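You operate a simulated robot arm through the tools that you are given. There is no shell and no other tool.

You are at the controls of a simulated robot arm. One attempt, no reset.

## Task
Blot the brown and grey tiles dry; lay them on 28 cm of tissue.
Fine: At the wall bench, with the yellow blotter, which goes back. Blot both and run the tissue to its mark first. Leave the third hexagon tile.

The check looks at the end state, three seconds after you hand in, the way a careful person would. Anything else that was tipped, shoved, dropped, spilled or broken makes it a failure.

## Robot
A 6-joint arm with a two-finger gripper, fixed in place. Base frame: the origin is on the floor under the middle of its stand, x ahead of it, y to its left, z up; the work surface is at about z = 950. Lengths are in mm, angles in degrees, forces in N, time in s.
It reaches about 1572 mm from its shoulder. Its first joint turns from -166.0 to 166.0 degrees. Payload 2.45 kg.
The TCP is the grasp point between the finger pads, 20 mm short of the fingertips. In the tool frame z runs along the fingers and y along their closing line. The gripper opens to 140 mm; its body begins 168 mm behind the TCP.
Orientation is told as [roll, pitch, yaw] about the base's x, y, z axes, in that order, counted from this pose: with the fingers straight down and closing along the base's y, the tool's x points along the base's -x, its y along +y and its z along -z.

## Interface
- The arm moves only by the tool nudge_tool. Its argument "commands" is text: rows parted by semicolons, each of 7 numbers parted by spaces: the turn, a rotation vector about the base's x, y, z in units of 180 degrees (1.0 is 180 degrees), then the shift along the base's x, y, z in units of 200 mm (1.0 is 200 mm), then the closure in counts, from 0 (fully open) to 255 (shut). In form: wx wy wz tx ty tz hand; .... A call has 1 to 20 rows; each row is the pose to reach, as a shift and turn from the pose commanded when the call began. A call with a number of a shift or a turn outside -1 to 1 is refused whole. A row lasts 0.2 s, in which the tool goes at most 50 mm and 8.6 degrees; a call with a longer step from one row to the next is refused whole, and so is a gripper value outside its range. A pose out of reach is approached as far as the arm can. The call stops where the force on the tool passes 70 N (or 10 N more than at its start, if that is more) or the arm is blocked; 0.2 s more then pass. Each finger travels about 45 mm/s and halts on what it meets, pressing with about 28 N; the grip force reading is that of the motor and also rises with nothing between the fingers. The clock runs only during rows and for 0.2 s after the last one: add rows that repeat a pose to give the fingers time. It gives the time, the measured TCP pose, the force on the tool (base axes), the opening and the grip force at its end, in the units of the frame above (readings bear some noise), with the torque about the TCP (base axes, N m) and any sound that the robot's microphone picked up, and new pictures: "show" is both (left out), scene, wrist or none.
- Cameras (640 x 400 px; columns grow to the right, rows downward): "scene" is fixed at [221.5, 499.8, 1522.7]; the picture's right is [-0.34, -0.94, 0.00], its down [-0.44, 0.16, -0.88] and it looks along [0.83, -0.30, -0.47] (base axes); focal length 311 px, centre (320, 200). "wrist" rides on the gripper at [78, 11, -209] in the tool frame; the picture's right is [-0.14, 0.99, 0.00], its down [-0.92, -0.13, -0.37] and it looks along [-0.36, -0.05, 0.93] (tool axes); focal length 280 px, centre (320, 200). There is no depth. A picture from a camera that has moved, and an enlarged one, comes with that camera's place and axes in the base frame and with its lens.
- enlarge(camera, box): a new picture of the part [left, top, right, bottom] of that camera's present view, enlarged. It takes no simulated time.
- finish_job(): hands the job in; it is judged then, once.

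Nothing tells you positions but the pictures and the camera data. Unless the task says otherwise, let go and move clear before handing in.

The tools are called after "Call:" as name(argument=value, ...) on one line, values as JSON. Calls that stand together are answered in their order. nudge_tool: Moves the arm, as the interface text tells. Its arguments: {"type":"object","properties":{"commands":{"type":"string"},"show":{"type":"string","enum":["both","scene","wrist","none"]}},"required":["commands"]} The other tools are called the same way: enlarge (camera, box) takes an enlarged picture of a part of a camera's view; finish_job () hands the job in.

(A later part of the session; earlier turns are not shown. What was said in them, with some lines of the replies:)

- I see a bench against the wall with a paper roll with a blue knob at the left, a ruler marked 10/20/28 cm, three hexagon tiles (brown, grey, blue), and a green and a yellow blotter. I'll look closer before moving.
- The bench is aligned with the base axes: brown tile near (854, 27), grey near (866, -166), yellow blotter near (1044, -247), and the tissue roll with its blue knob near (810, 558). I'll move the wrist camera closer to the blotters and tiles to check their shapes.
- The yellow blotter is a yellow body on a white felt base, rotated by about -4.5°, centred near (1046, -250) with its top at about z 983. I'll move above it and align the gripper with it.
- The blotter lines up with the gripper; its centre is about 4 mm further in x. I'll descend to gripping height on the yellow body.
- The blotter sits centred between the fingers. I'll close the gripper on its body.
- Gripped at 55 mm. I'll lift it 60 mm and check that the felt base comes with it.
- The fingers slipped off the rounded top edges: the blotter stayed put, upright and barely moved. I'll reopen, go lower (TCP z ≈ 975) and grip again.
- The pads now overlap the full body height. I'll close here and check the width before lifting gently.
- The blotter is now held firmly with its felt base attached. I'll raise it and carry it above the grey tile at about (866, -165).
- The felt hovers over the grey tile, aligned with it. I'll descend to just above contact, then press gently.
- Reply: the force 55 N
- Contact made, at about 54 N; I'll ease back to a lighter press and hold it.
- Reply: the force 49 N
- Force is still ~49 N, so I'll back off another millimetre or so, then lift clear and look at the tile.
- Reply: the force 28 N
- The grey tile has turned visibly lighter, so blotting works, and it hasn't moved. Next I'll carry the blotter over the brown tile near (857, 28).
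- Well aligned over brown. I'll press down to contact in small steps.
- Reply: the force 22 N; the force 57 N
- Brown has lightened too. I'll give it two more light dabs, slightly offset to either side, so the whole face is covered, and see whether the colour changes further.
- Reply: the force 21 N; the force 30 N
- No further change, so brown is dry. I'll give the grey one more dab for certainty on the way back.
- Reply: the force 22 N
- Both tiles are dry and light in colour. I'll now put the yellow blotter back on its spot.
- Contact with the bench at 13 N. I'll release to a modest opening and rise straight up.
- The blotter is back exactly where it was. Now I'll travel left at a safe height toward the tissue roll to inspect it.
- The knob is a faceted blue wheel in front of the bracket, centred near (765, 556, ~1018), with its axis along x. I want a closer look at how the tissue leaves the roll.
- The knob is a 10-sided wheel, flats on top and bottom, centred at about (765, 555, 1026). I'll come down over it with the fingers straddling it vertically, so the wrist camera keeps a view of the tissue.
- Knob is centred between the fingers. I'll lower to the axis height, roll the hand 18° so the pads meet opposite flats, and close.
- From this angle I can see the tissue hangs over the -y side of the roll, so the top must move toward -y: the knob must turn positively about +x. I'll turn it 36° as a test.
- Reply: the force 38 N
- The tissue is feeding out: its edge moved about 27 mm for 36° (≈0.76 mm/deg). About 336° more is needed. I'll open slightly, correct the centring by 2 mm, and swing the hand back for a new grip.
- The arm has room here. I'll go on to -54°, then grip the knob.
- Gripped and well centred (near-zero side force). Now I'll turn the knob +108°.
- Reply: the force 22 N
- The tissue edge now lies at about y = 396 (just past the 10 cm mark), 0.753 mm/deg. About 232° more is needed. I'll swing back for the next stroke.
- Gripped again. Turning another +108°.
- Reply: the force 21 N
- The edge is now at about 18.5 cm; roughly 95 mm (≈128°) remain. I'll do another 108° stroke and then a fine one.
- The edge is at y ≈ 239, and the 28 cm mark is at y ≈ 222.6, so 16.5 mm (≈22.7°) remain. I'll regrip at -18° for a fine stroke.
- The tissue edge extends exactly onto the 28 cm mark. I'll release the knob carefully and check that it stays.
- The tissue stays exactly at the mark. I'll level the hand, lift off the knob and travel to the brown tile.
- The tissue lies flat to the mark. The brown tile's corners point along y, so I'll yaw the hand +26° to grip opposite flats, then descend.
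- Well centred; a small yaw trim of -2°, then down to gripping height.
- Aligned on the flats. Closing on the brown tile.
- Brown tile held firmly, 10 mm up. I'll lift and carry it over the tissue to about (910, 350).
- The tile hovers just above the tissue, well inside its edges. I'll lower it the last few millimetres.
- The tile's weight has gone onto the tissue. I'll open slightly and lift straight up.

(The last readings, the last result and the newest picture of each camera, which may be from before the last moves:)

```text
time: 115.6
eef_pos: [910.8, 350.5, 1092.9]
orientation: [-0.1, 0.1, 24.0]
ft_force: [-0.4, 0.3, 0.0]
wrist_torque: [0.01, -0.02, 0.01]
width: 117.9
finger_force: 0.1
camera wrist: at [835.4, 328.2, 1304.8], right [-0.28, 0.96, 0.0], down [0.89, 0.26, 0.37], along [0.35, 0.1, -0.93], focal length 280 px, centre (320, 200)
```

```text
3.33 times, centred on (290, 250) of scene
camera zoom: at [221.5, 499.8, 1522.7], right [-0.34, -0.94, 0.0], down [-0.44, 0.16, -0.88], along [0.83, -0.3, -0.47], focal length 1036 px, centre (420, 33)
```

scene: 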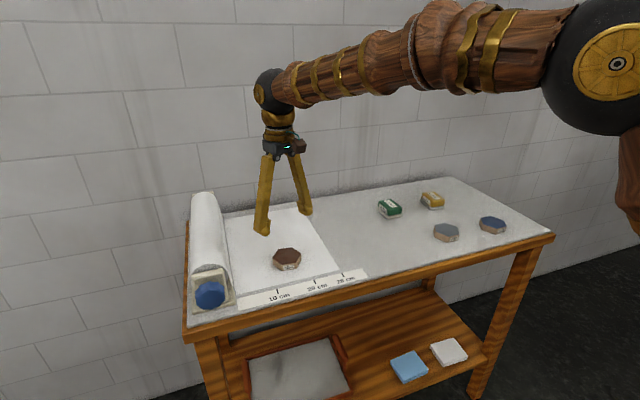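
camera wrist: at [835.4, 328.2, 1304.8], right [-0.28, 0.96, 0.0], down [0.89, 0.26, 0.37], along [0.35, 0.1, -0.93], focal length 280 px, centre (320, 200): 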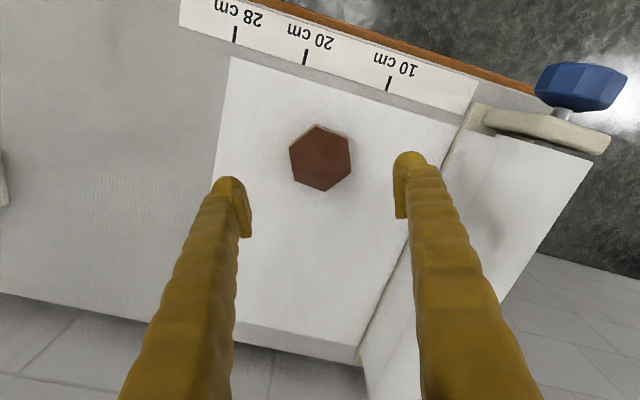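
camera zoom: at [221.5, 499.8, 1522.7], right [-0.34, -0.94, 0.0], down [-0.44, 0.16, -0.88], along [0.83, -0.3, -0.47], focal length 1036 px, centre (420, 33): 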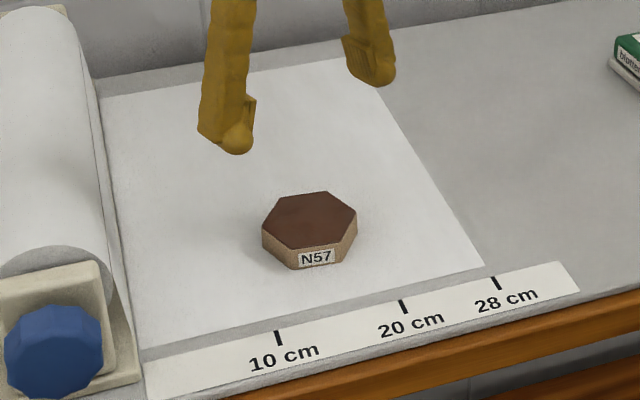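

Brown sits flat on the tissue and the tissue hasn't moved. Now I'll go to the grey tile near (866, -165).

Call:
nudge_tool(commands="0 0 0.01 -0.015 -0.2 0 20; 0 0 0.02 -0.03 -0.4 0 0; 0 0 0.028 -0.045 -0.6 0 0; 0 0 0.028 -0.06 -0.8 0 0; 0 0 0.028 -0.08 -1.0 0 0", show="none")

Call:
nudge_tool(commands="0 0 0 -0.015 -0.2 0 0; 0 0 0 -0.03 -0.4 0 0; 0 0 0 -0.045 -0.6 0 0; 0 0 0 -0.06 -0.8 0 0; 0 0 0 -0.08 -1.0 0 0", show="none")

Call:
nudge_tool(commands="0 0 0 -0.015 -0.18 0 0; 0 0 0 -0.03 -0.36 0 0; 0 0 0 -0.05 -0.5 0 0; 0 0 0 -0.06 -0.575 0 0; 0 0 0 -0.06 -0.575 0 0; 0 0 0 -0.06 -0.575 0 0", show="both")

Call:
enlarge(camera="wrist", box=[240, 100, 400, 220])

```text
time: 116.8
eef_pos: [893.8, 149.2, 1094.7]
orientation: [-0.1, 0.0, 29.0]
ft_force: [-0.2, -0.2, -0.1]
wrist_torque: [-0.01, 0.04, 0.01]
width: 140.1
finger_force: 0.0
```

```text
time: 118.0
eef_pos: [876.7, -50.6, 1095.2]
orientation: [-0.1, 0.0, 29.0]
ft_force: [0.5, 1.1, 0.6]
wrist_torque: [-0.01, -0.01, 0.0]
width: 140.0
finger_force: 0.1
```

```text
time: 119.4
eef_pos: [866.0, -165.6, 1094.4]
orientation: [0.0, 0.0, 29.0]
ft_force: [-0.1, -0.7, 0.3]
wrist_torque: [-0.02, 0.01, -0.01]
width: 140.0
finger_force: 0.0
camera wrist: at [793.5, -194.2, 1305.2], right [-0.36, 0.93, 0.0], down [0.87, 0.34, 0.37], along [0.34, 0.13, -0.93], focal length 280 px, centre (320, 200)
```

scene: 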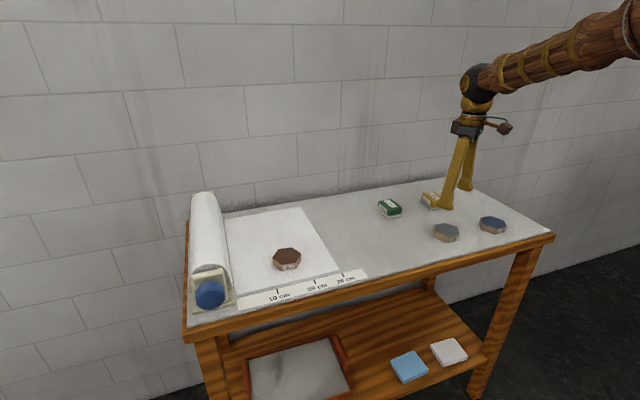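
wrist: 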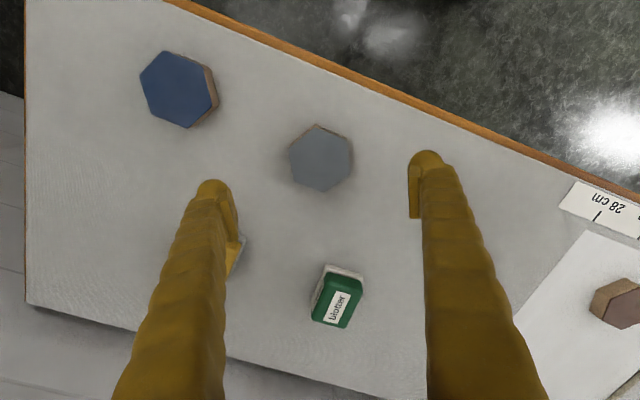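

```text
3.33 times, centred on (320, 160) of wrist
camera zoom: at [793.5, -194.2, 1305.2], right [-0.36, 0.93, 0.0], down [0.87, 0.34, 0.37], along [0.34, 0.13, -0.93], focal length 935 px, centre (320, 333)
```

zoom: 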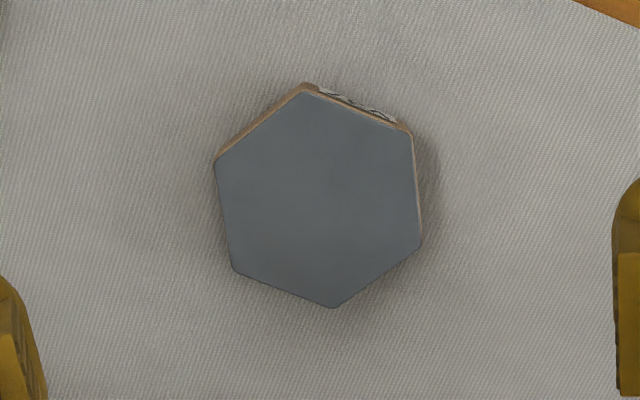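

Grey tile is centred and nearly aligned (trim -1°). Descending to grip height.

Call:
nudge_tool(commands="0 0 -0.0056 0 0 -0.12 0; 0 0 -0.0056 0 0 -0.24 0; 0 0 -0.0056 0 0 -0.36 0; 0 0 -0.0056 0 0 -0.46 0; 0 0 -0.0056 0 0 -0.54 0; 0 0 -0.0056 0 0 -0.58 0; 0 0 -0.0056 0 0 -0.6 0; 0 0 -0.0056 0 0 -0.6 0", show="both")

Call:
enlarge(camera="wrist", box=[180, 80, 460, 255])

Call:
enlarge(camera="scene", box=[400, 185, 510, 255])

```text
time: 121.2
eef_pos: [866.4, -165.5, 975.2]
orientation: [-0.2, 0.0, 28.0]
ft_force: [-0.4, -0.7, -0.6]
wrist_torque: [0.0, 0.01, 0.02]
width: 140.1
finger_force: 0.0
camera wrist: at [792.9, -192.9, 1184.9], right [-0.34, 0.94, 0.0], down [0.87, 0.32, 0.37], along [0.35, 0.13, -0.93], focal length 280 px, centre (320, 200)
```

scene: 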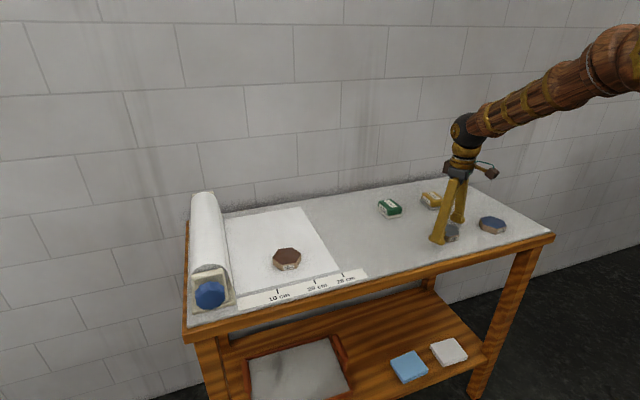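
wrist: 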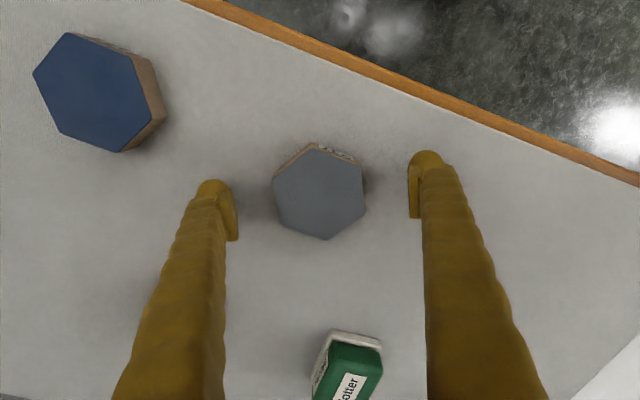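

```text
2.29 times, centred on (320, 168) of wrist
camera zoom: at [792.9, -192.9, 1184.9], right [-0.34, 0.94, 0.0], down [0.87, 0.32, 0.37], along [0.35, 0.13, -0.93], focal length 641 px, centre (320, 274)
```

zoom: 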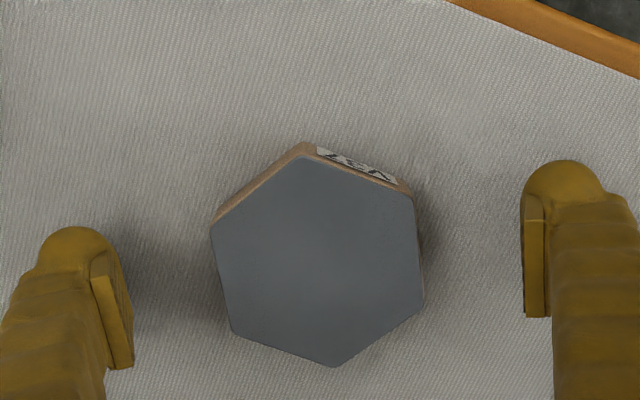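

```text
5.71 times, centred on (455, 220) of scene
camera zoom: at [221.5, 499.8, 1522.7], right [-0.34, -0.94, 0.0], down [-0.44, 0.16, -0.88], along [0.83, -0.3, -0.47], focal length 1775 px, centre (-451, 86)
```

zoom: 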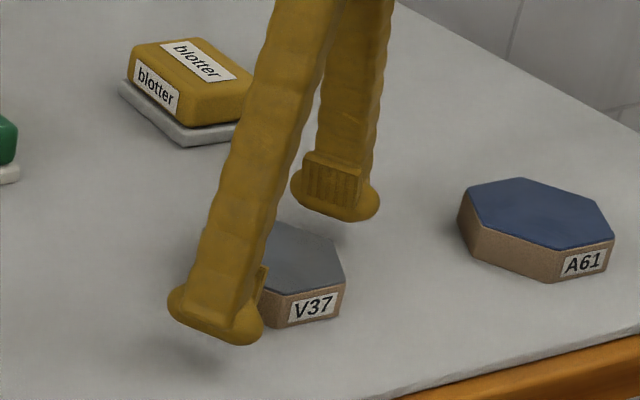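

Aligned on the grey tile's flats. Closing and lifting slightly.

Call:
nudge_tool(commands="0 0 0 0 0 0 60; 0 0 0 0 0 0 100; 0 0 0 0 0 0 130; 0 0 0 0 0 0 160; 0 0 0 0 0 0 190; 0 0 0 0 0 0 190; 0 0 0 0 0 0 190; 0 0 0 0 0 0.01 190; 0 0 0 0 0 0.02 190; 0 0 0 0 0 0.03 190; 0 0 0 0 0 0.05 190; 0 0 0 0 0 0.05 190", show="both")

Call:
enlarge(camera="scene", box=[400, 185, 510, 255])

```text
time: 123.8
eef_pos: [866.9, -166.2, 985.3]
orientation: [0.0, 0.0, 28.0]
ft_force: [0.5, 0.7, -2.1]
wrist_torque: [-0.02, 0.01, 0.0]
width: 71.4
finger_force: 27.5
camera wrist: at [792.6, -193.0, 1194.7], right [-0.34, 0.94, 0.0], down [0.87, 0.32, 0.37], along [0.35, 0.13, -0.93], focal length 280 px, centre (320, 200)
```

scene: 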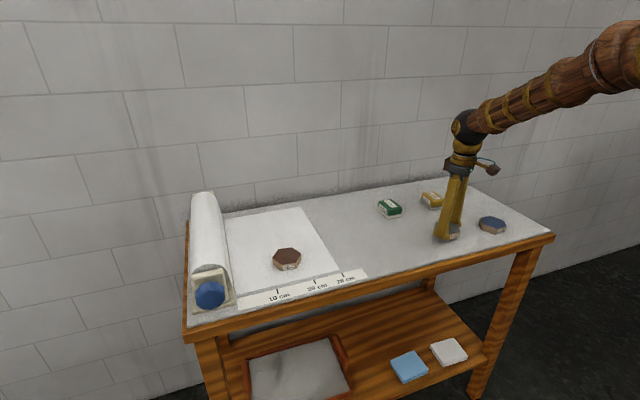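
wrist: 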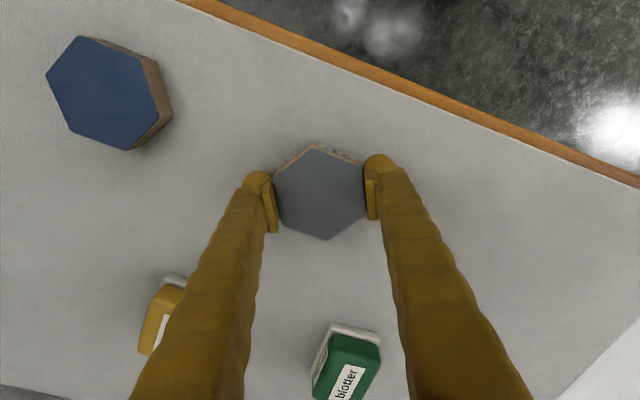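

```text
5.71 times, centred on (455, 220) of scene
camera zoom: at [221.5, 499.8, 1522.7], right [-0.34, -0.94, 0.0], down [-0.44, 0.16, -0.88], along [0.83, -0.3, -0.47], focal length 1775 px, centre (-451, 86)
```

zoom: 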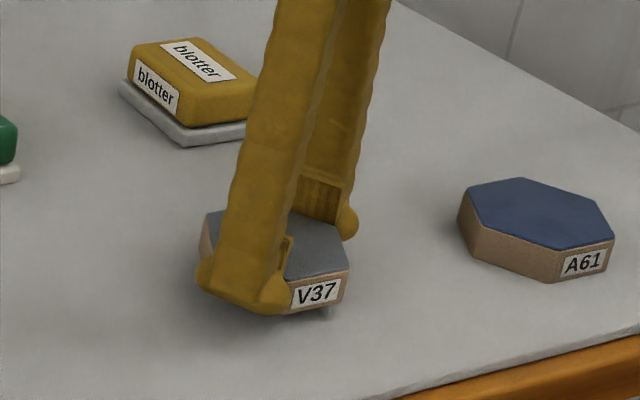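

Grey tile held. Lifting and carrying it to the tissue, at about (1035, 350), behind the brown tile.

Call:
nudge_tool(commands="0 0 0 0 0 0.1 190; 0 0 0 0 0 0.22 190; 0 0 0 0 0 0.34 190; 0 0 0 0 0 0.45 190; 0 0 0 0.03 0.12 0.45 190; 0 0 0 0.06 0.26 0.45 190; 0 0 0 0.1 0.4 0.45 190; 0 0 0 0.14 0.55 0.45 190; 0 0 0 0.18 0.7 0.45 190; 0 0 0 0.22 0.85 0.45 190; 0 0 0 0.25 1.0 0.45 190", show="none")

Call:
nudge_tool(commands="0 0 0 0.04 0.15 0 190; 0 0 0 0.08 0.3 0 190; 0 0 0 0.13 0.45 0 190; 0 0 0 0.18 0.6 0 190; 0 0 0 0.22 0.75 0 190; 0 0 0 0.26 0.88 0 190; 0 0 0 0.3 1.0 0 190", show="none")

Call:
nudge_tool(commands="0 0 0 0.08 0.15 0 190; 0 0 0 0.16 0.3 0 190; 0 0 0 0.24 0.45 0 190; 0 0 0 0.295 0.575 0 190; 0 0 0 0.295 0.575 0 190; 0 0 0 0.295 0.575 -0.1 190; 0 0 0 0.295 0.575 -0.2 190; 0 0 0 0.295 0.575 -0.3 190; 0 0 0 0.295 0.575 -0.38 190; 0 0 0 0.295 0.575 -0.43 190; 0 0 0 0.295 0.575 -0.43 190", show="both")

Call:
enlarge(camera="scene", box=[200, 190, 380, 310])

```text
time: 126.2
eef_pos: [915.0, 34.4, 1074.4]
orientation: [0.0, -0.1, 28.0]
ft_force: [-0.6, 0.0, -2.6]
wrist_torque: [0.01, -0.01, 0.0]
width: 71.1
finger_force: 28.1
```

```text
time: 127.8
eef_pos: [977.0, 234.4, 1076.3]
orientation: [-0.1, 0.0, 28.0]
ft_force: [-0.1, 0.4, -2.0]
wrist_torque: [0.0, 0.0, 0.0]
width: 70.9
finger_force: 28.2
```

```text
time: 130.2
eef_pos: [1036.7, 349.1, 987.5]
orientation: [0.0, 0.0, 28.0]
ft_force: [0.2, -0.2, -2.0]
wrist_torque: [0.0, -0.04, -0.02]
width: 71.1
finger_force: 28.4
camera wrist: at [962.1, 322.3, 1198.5], right [-0.34, 0.94, 0.0], down [0.87, 0.32, 0.37], along [0.35, 0.13, -0.93], focal length 280 px, centre (320, 200)
```

scene: 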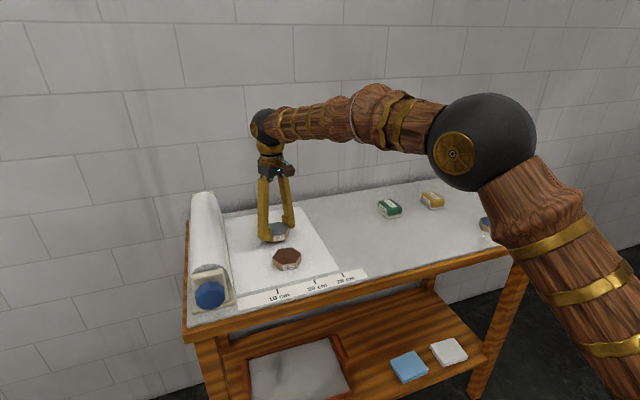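
wrist: 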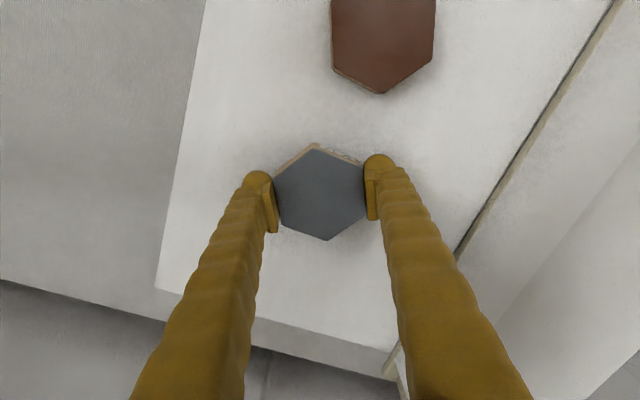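

```text
3.33 times, centred on (290, 250) of scene
camera zoom: at [221.5, 499.8, 1522.7], right [-0.34, -0.94, 0.0], down [-0.44, 0.16, -0.88], along [0.83, -0.3, -0.47], focal length 1036 px, centre (420, 33)
```

zoom: 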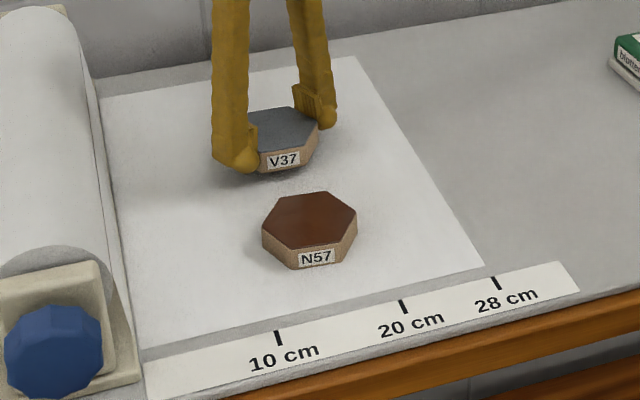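

Lowering the grey tile the last ~13 mm, slowly at the end.

Call:
nudge_tool(commands="0 0 0 0 0 -0.02 190; 0 0 0 0 0 -0.04 190; 0 0 0 0 0 -0.055 190; 0 0 0 0 0 -0.06 190; 0 0 0 0 0 -0.065 190; 0 0 0 0 0 -0.0675 190; 0 0 0 0 0 -0.0675 190", show="none")

```text
time: 131.8
eef_pos: [1035.5, 350.8, 974.9]
orientation: [-0.1, 0.1, 28.1]
ft_force: [-1.0, 0.2, -1.6]
wrist_torque: [0.02, 0.0, -0.01]
width: 70.9
finger_force: 27.9
```

Call:
nudge_tool(commands="0 0 0 0 0 -0.003 190; 0 0 0 0 0 -0.004 190; 0 0 0 0 0 -0.004 190", show="none")

Call:
enlarge(camera="scene", box=[250, 210, 320, 260])

```text
time: 132.6
eef_pos: [1034.6, 349.3, 974.8]
orientation: [-0.1, 0.0, 28.1]
ft_force: [2.0, 0.0, 4.5]
wrist_torque: [0.02, -0.03, 0.02]
width: 70.7
finger_force: 27.7
```

```text
8.00 times, centred on (285, 235) of scene
camera zoom: at [221.5, 499.8, 1522.7], right [-0.34, -0.94, 0.0], down [-0.44, 0.16, -0.88], along [0.83, -0.3, -0.47], focal length 2485 px, centre (600, -80)
```

zoom: 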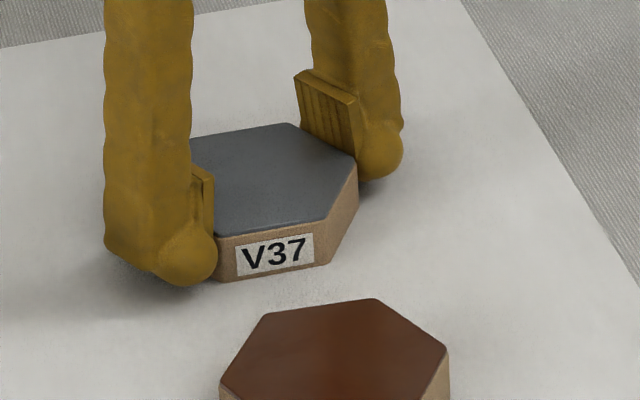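

Contact on the tissue. Releasing and rising straight up.

Call:
nudge_tool(commands="0 0 0 0 0 0.002 120; 0 0 0 0 0 0.003 100; 0 0 0 0 0 0.005 85; 0 0 0 0 0 0.005 75; 0 0 0 0 0 0.005 75; 0 0 0 0 0 0.05 75; 0 0 0 0 0 0.15 75; 0 0 0 0 0 0.3 75; 0 0 0 0 0 0.5 75; 0 0 0 0 0 0.7 60; 0 0 0 0 0 0.9 40; 0 0 0 0 0 0.9 40", show="both")

Call:
enlarge(camera="scene", box=[180, 180, 380, 320])

Call:
enlarge(camera="scene", box=[320, 255, 368, 290])

```text
time: 135.2
eef_pos: [1037.3, 350.1, 1156.2]
orientation: [-0.1, 0.0, 27.9]
ft_force: [0.3, 0.4, 0.3]
wrist_torque: [0.01, -0.01, 0.01]
width: 118.1
finger_force: 0.0
camera wrist: at [962.5, 322.8, 1366.0], right [-0.34, 0.94, 0.0], down [0.87, 0.32, 0.37], along [0.35, 0.13, -0.93], focal length 280 px, centre (320, 200)
```

scene: 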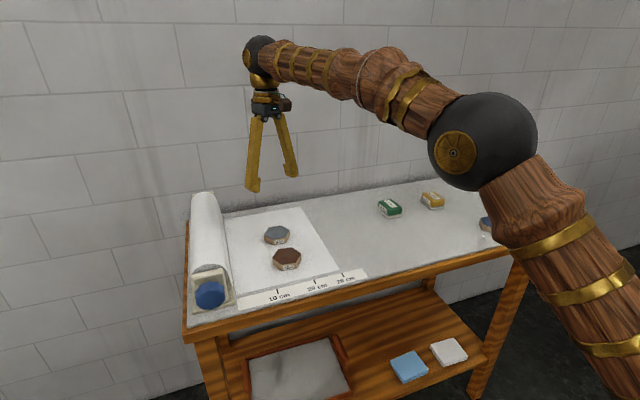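
wrist: 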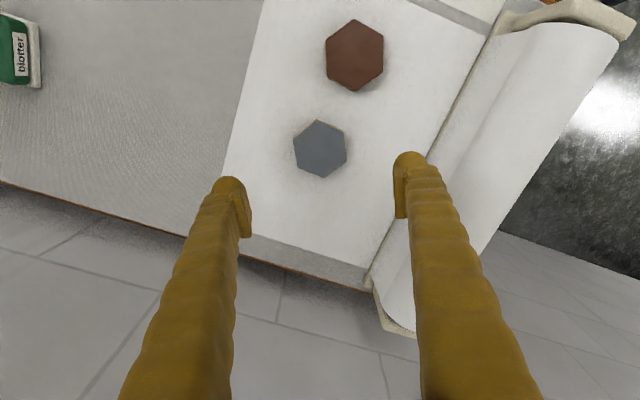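

```text
2.86 times, centred on (280, 250) of scene
camera zoom: at [221.5, 499.8, 1522.7], right [-0.34, -0.94, 0.0], down [-0.44, 0.16, -0.88], along [0.83, -0.3, -0.47], focal length 888 px, centre (434, 57)
```

zoom: 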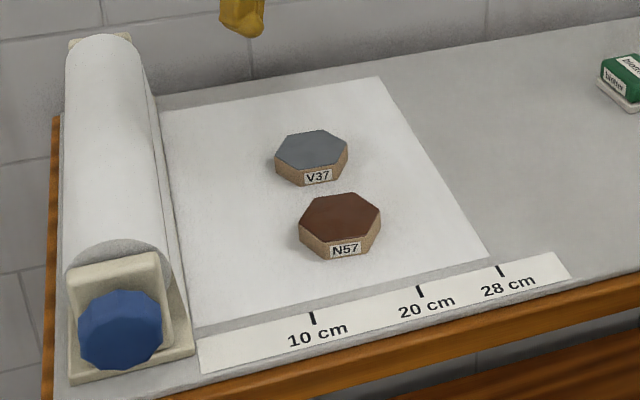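

```text
11.43 times, centred on (344, 272) of scene
camera zoom: at [221.5, 499.8, 1522.7], right [-0.34, -0.94, 0.0], down [-0.44, 0.16, -0.88], along [0.83, -0.3, -0.47], focal length 3551 px, centre (46, -629)
```

zoom: 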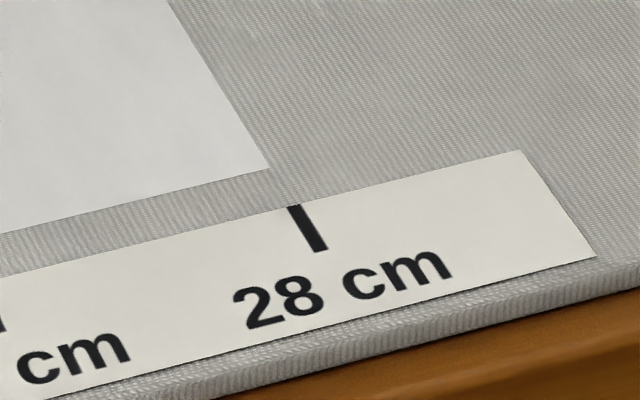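

Both tiles lie on the tissue, whose edge is still on the 28 cm mark. I'll retract the arm clear and take a final overview.

Call:
nudge_tool(commands="0 0 -0.02 -0.08 -0.1 0.08 30; 0 0 -0.04 -0.16 -0.25 0.16 0; 0 0 -0.06 -0.24 -0.4 0.24 0; 0 0 -0.08 -0.32 -0.55 0.32 0; 0 0 -0.1 -0.4 -0.7 0.4 0; 0 0 -0.12 -0.48 -0.85 0.4 0; 0 0 -0.14 -0.56 -1.0 0.4 0", show="none")

Call:
nudge_tool(commands="0 0 0 -0.1 -0.2 0 0; 0 0 0 -0.2 -0.4 0 0; 0 0 0 -0.3 -0.6 0 0; 0 0 0 -0.4 -0.8 0 0; 0 0 0 -0.5 -1.0 0 0; 0 0 0 -0.5 -1.0 0 0", show="both")

Call:
enlarge(camera="scene", box=[360, 170, 560, 280])

Call:
enlarge(camera="scene", box=[180, 180, 380, 320])

Call:
enlarge(camera="scene", box=[200, 300, 520, 400])

```text
time: 136.8
eef_pos: [922.9, 149.2, 1233.1]
orientation: [-0.1, 0.2, 2.8]
ft_force: [0.0, -0.3, -0.1]
wrist_torque: [-0.01, 0.04, -0.03]
width: 140.1
finger_force: 0.0
```

```text
time: 138.2
eef_pos: [823.5, -50.8, 1235.2]
orientation: [-0.1, 0.0, 2.9]
ft_force: [-0.5, -0.2, -0.4]
wrist_torque: [0.0, -0.02, 0.06]
width: 140.0
finger_force: 0.1
camera wrist: at [745.7, -44.2, 1445.4], right [0.09, 1.0, 0.0], down [0.93, -0.08, 0.37], along [0.37, -0.03, -0.93], focal length 280 px, centre (320, 200)
```

scene: 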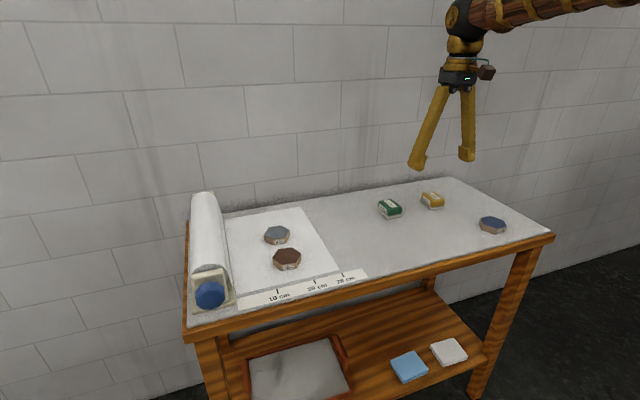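
wrist: 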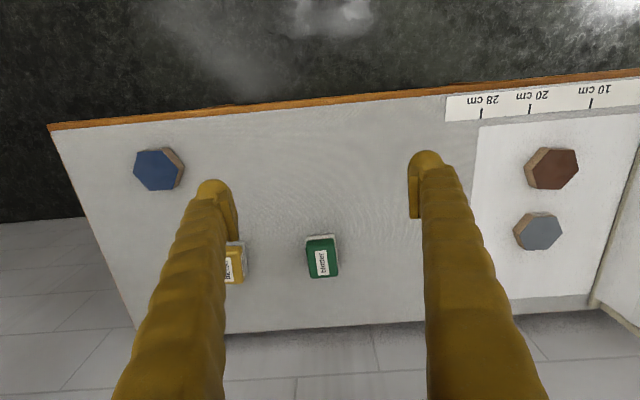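

```text
3.20 times, centred on (460, 225) of scene
camera zoom: at [221.5, 499.8, 1522.7], right [-0.34, -0.94, 0.0], down [-0.44, 0.16, -0.88], along [0.83, -0.3, -0.47], focal length 994 px, centre (-128, 120)
```

zoom: 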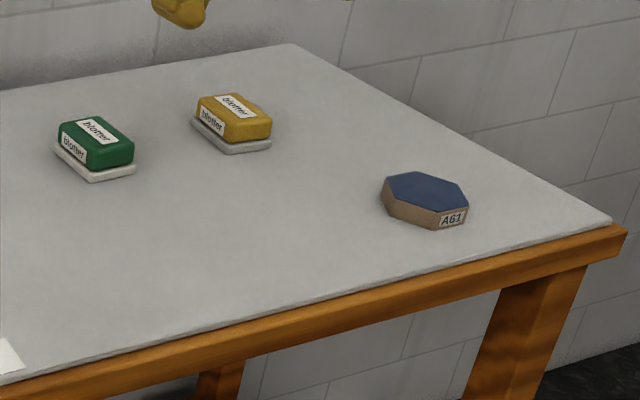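

```text
2.86 times, centred on (280, 250) of scene
camera zoom: at [221.5, 499.8, 1522.7], right [-0.34, -0.94, 0.0], down [-0.44, 0.16, -0.88], along [0.83, -0.3, -0.47], focal length 888 px, centre (434, 57)
```

zoom: 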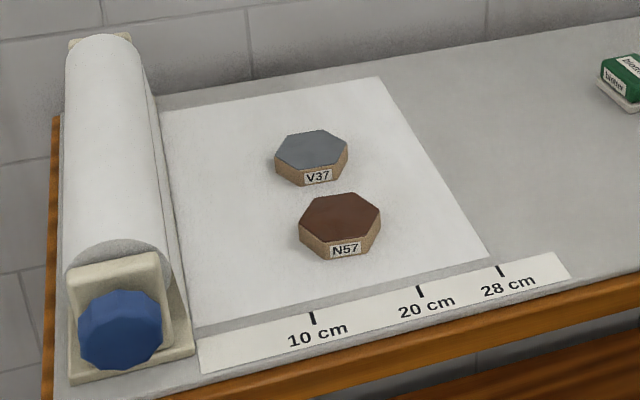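

```text
2.00 times, centred on (360, 350) of scene
camera zoom: at [221.5, 499.8, 1522.7], right [-0.34, -0.94, 0.0], down [-0.44, 0.16, -0.88], along [0.83, -0.3, -0.47], focal length 621 px, centre (240, -100)
```

zoom: 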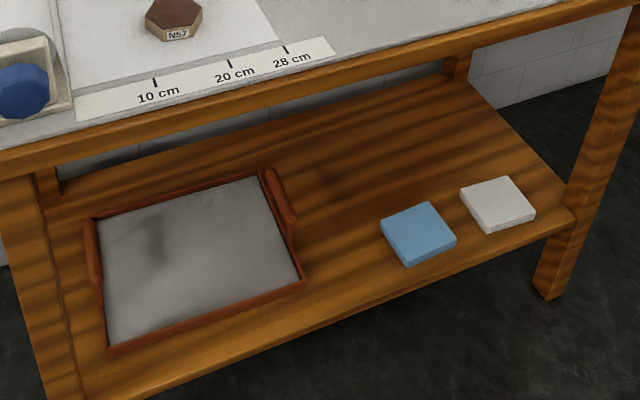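

Everything is where it should be. The dry brown and grey tiles lie on the tissue, which is run out to the 28 cm mark. The yellow blotter is back on its spot, and the blue tile, green blotter and shelf items are untouched. The arm is clear and empty, so I'm handing in.

Call:
finish_job()

```text
The job is handed in.
```

I blotted the brown and grey tiles dry with the yellow blotter and laid both flat on the tissue, then handed the job in. I haven't seen the check's result.

- **Tiles:** both turned visibly lighter after blotting. Repeat dabs changed nothing further, so I took them as dry. They were blotted before being moved.
- **Tissue:** I ran it out with the knob until its edge lined up with the 28 cm mark. It was still there after the tiles went down.
- **Yellow blotter:** it is back at its original spot. My first grip slipped off its rounded top, but it stayed upright and barely shifted.
- **Everything else:** the blue tile, the green blotter and the items on the lower shelf look unchanged in the final pictures. The arm is empty and clear of the bench.
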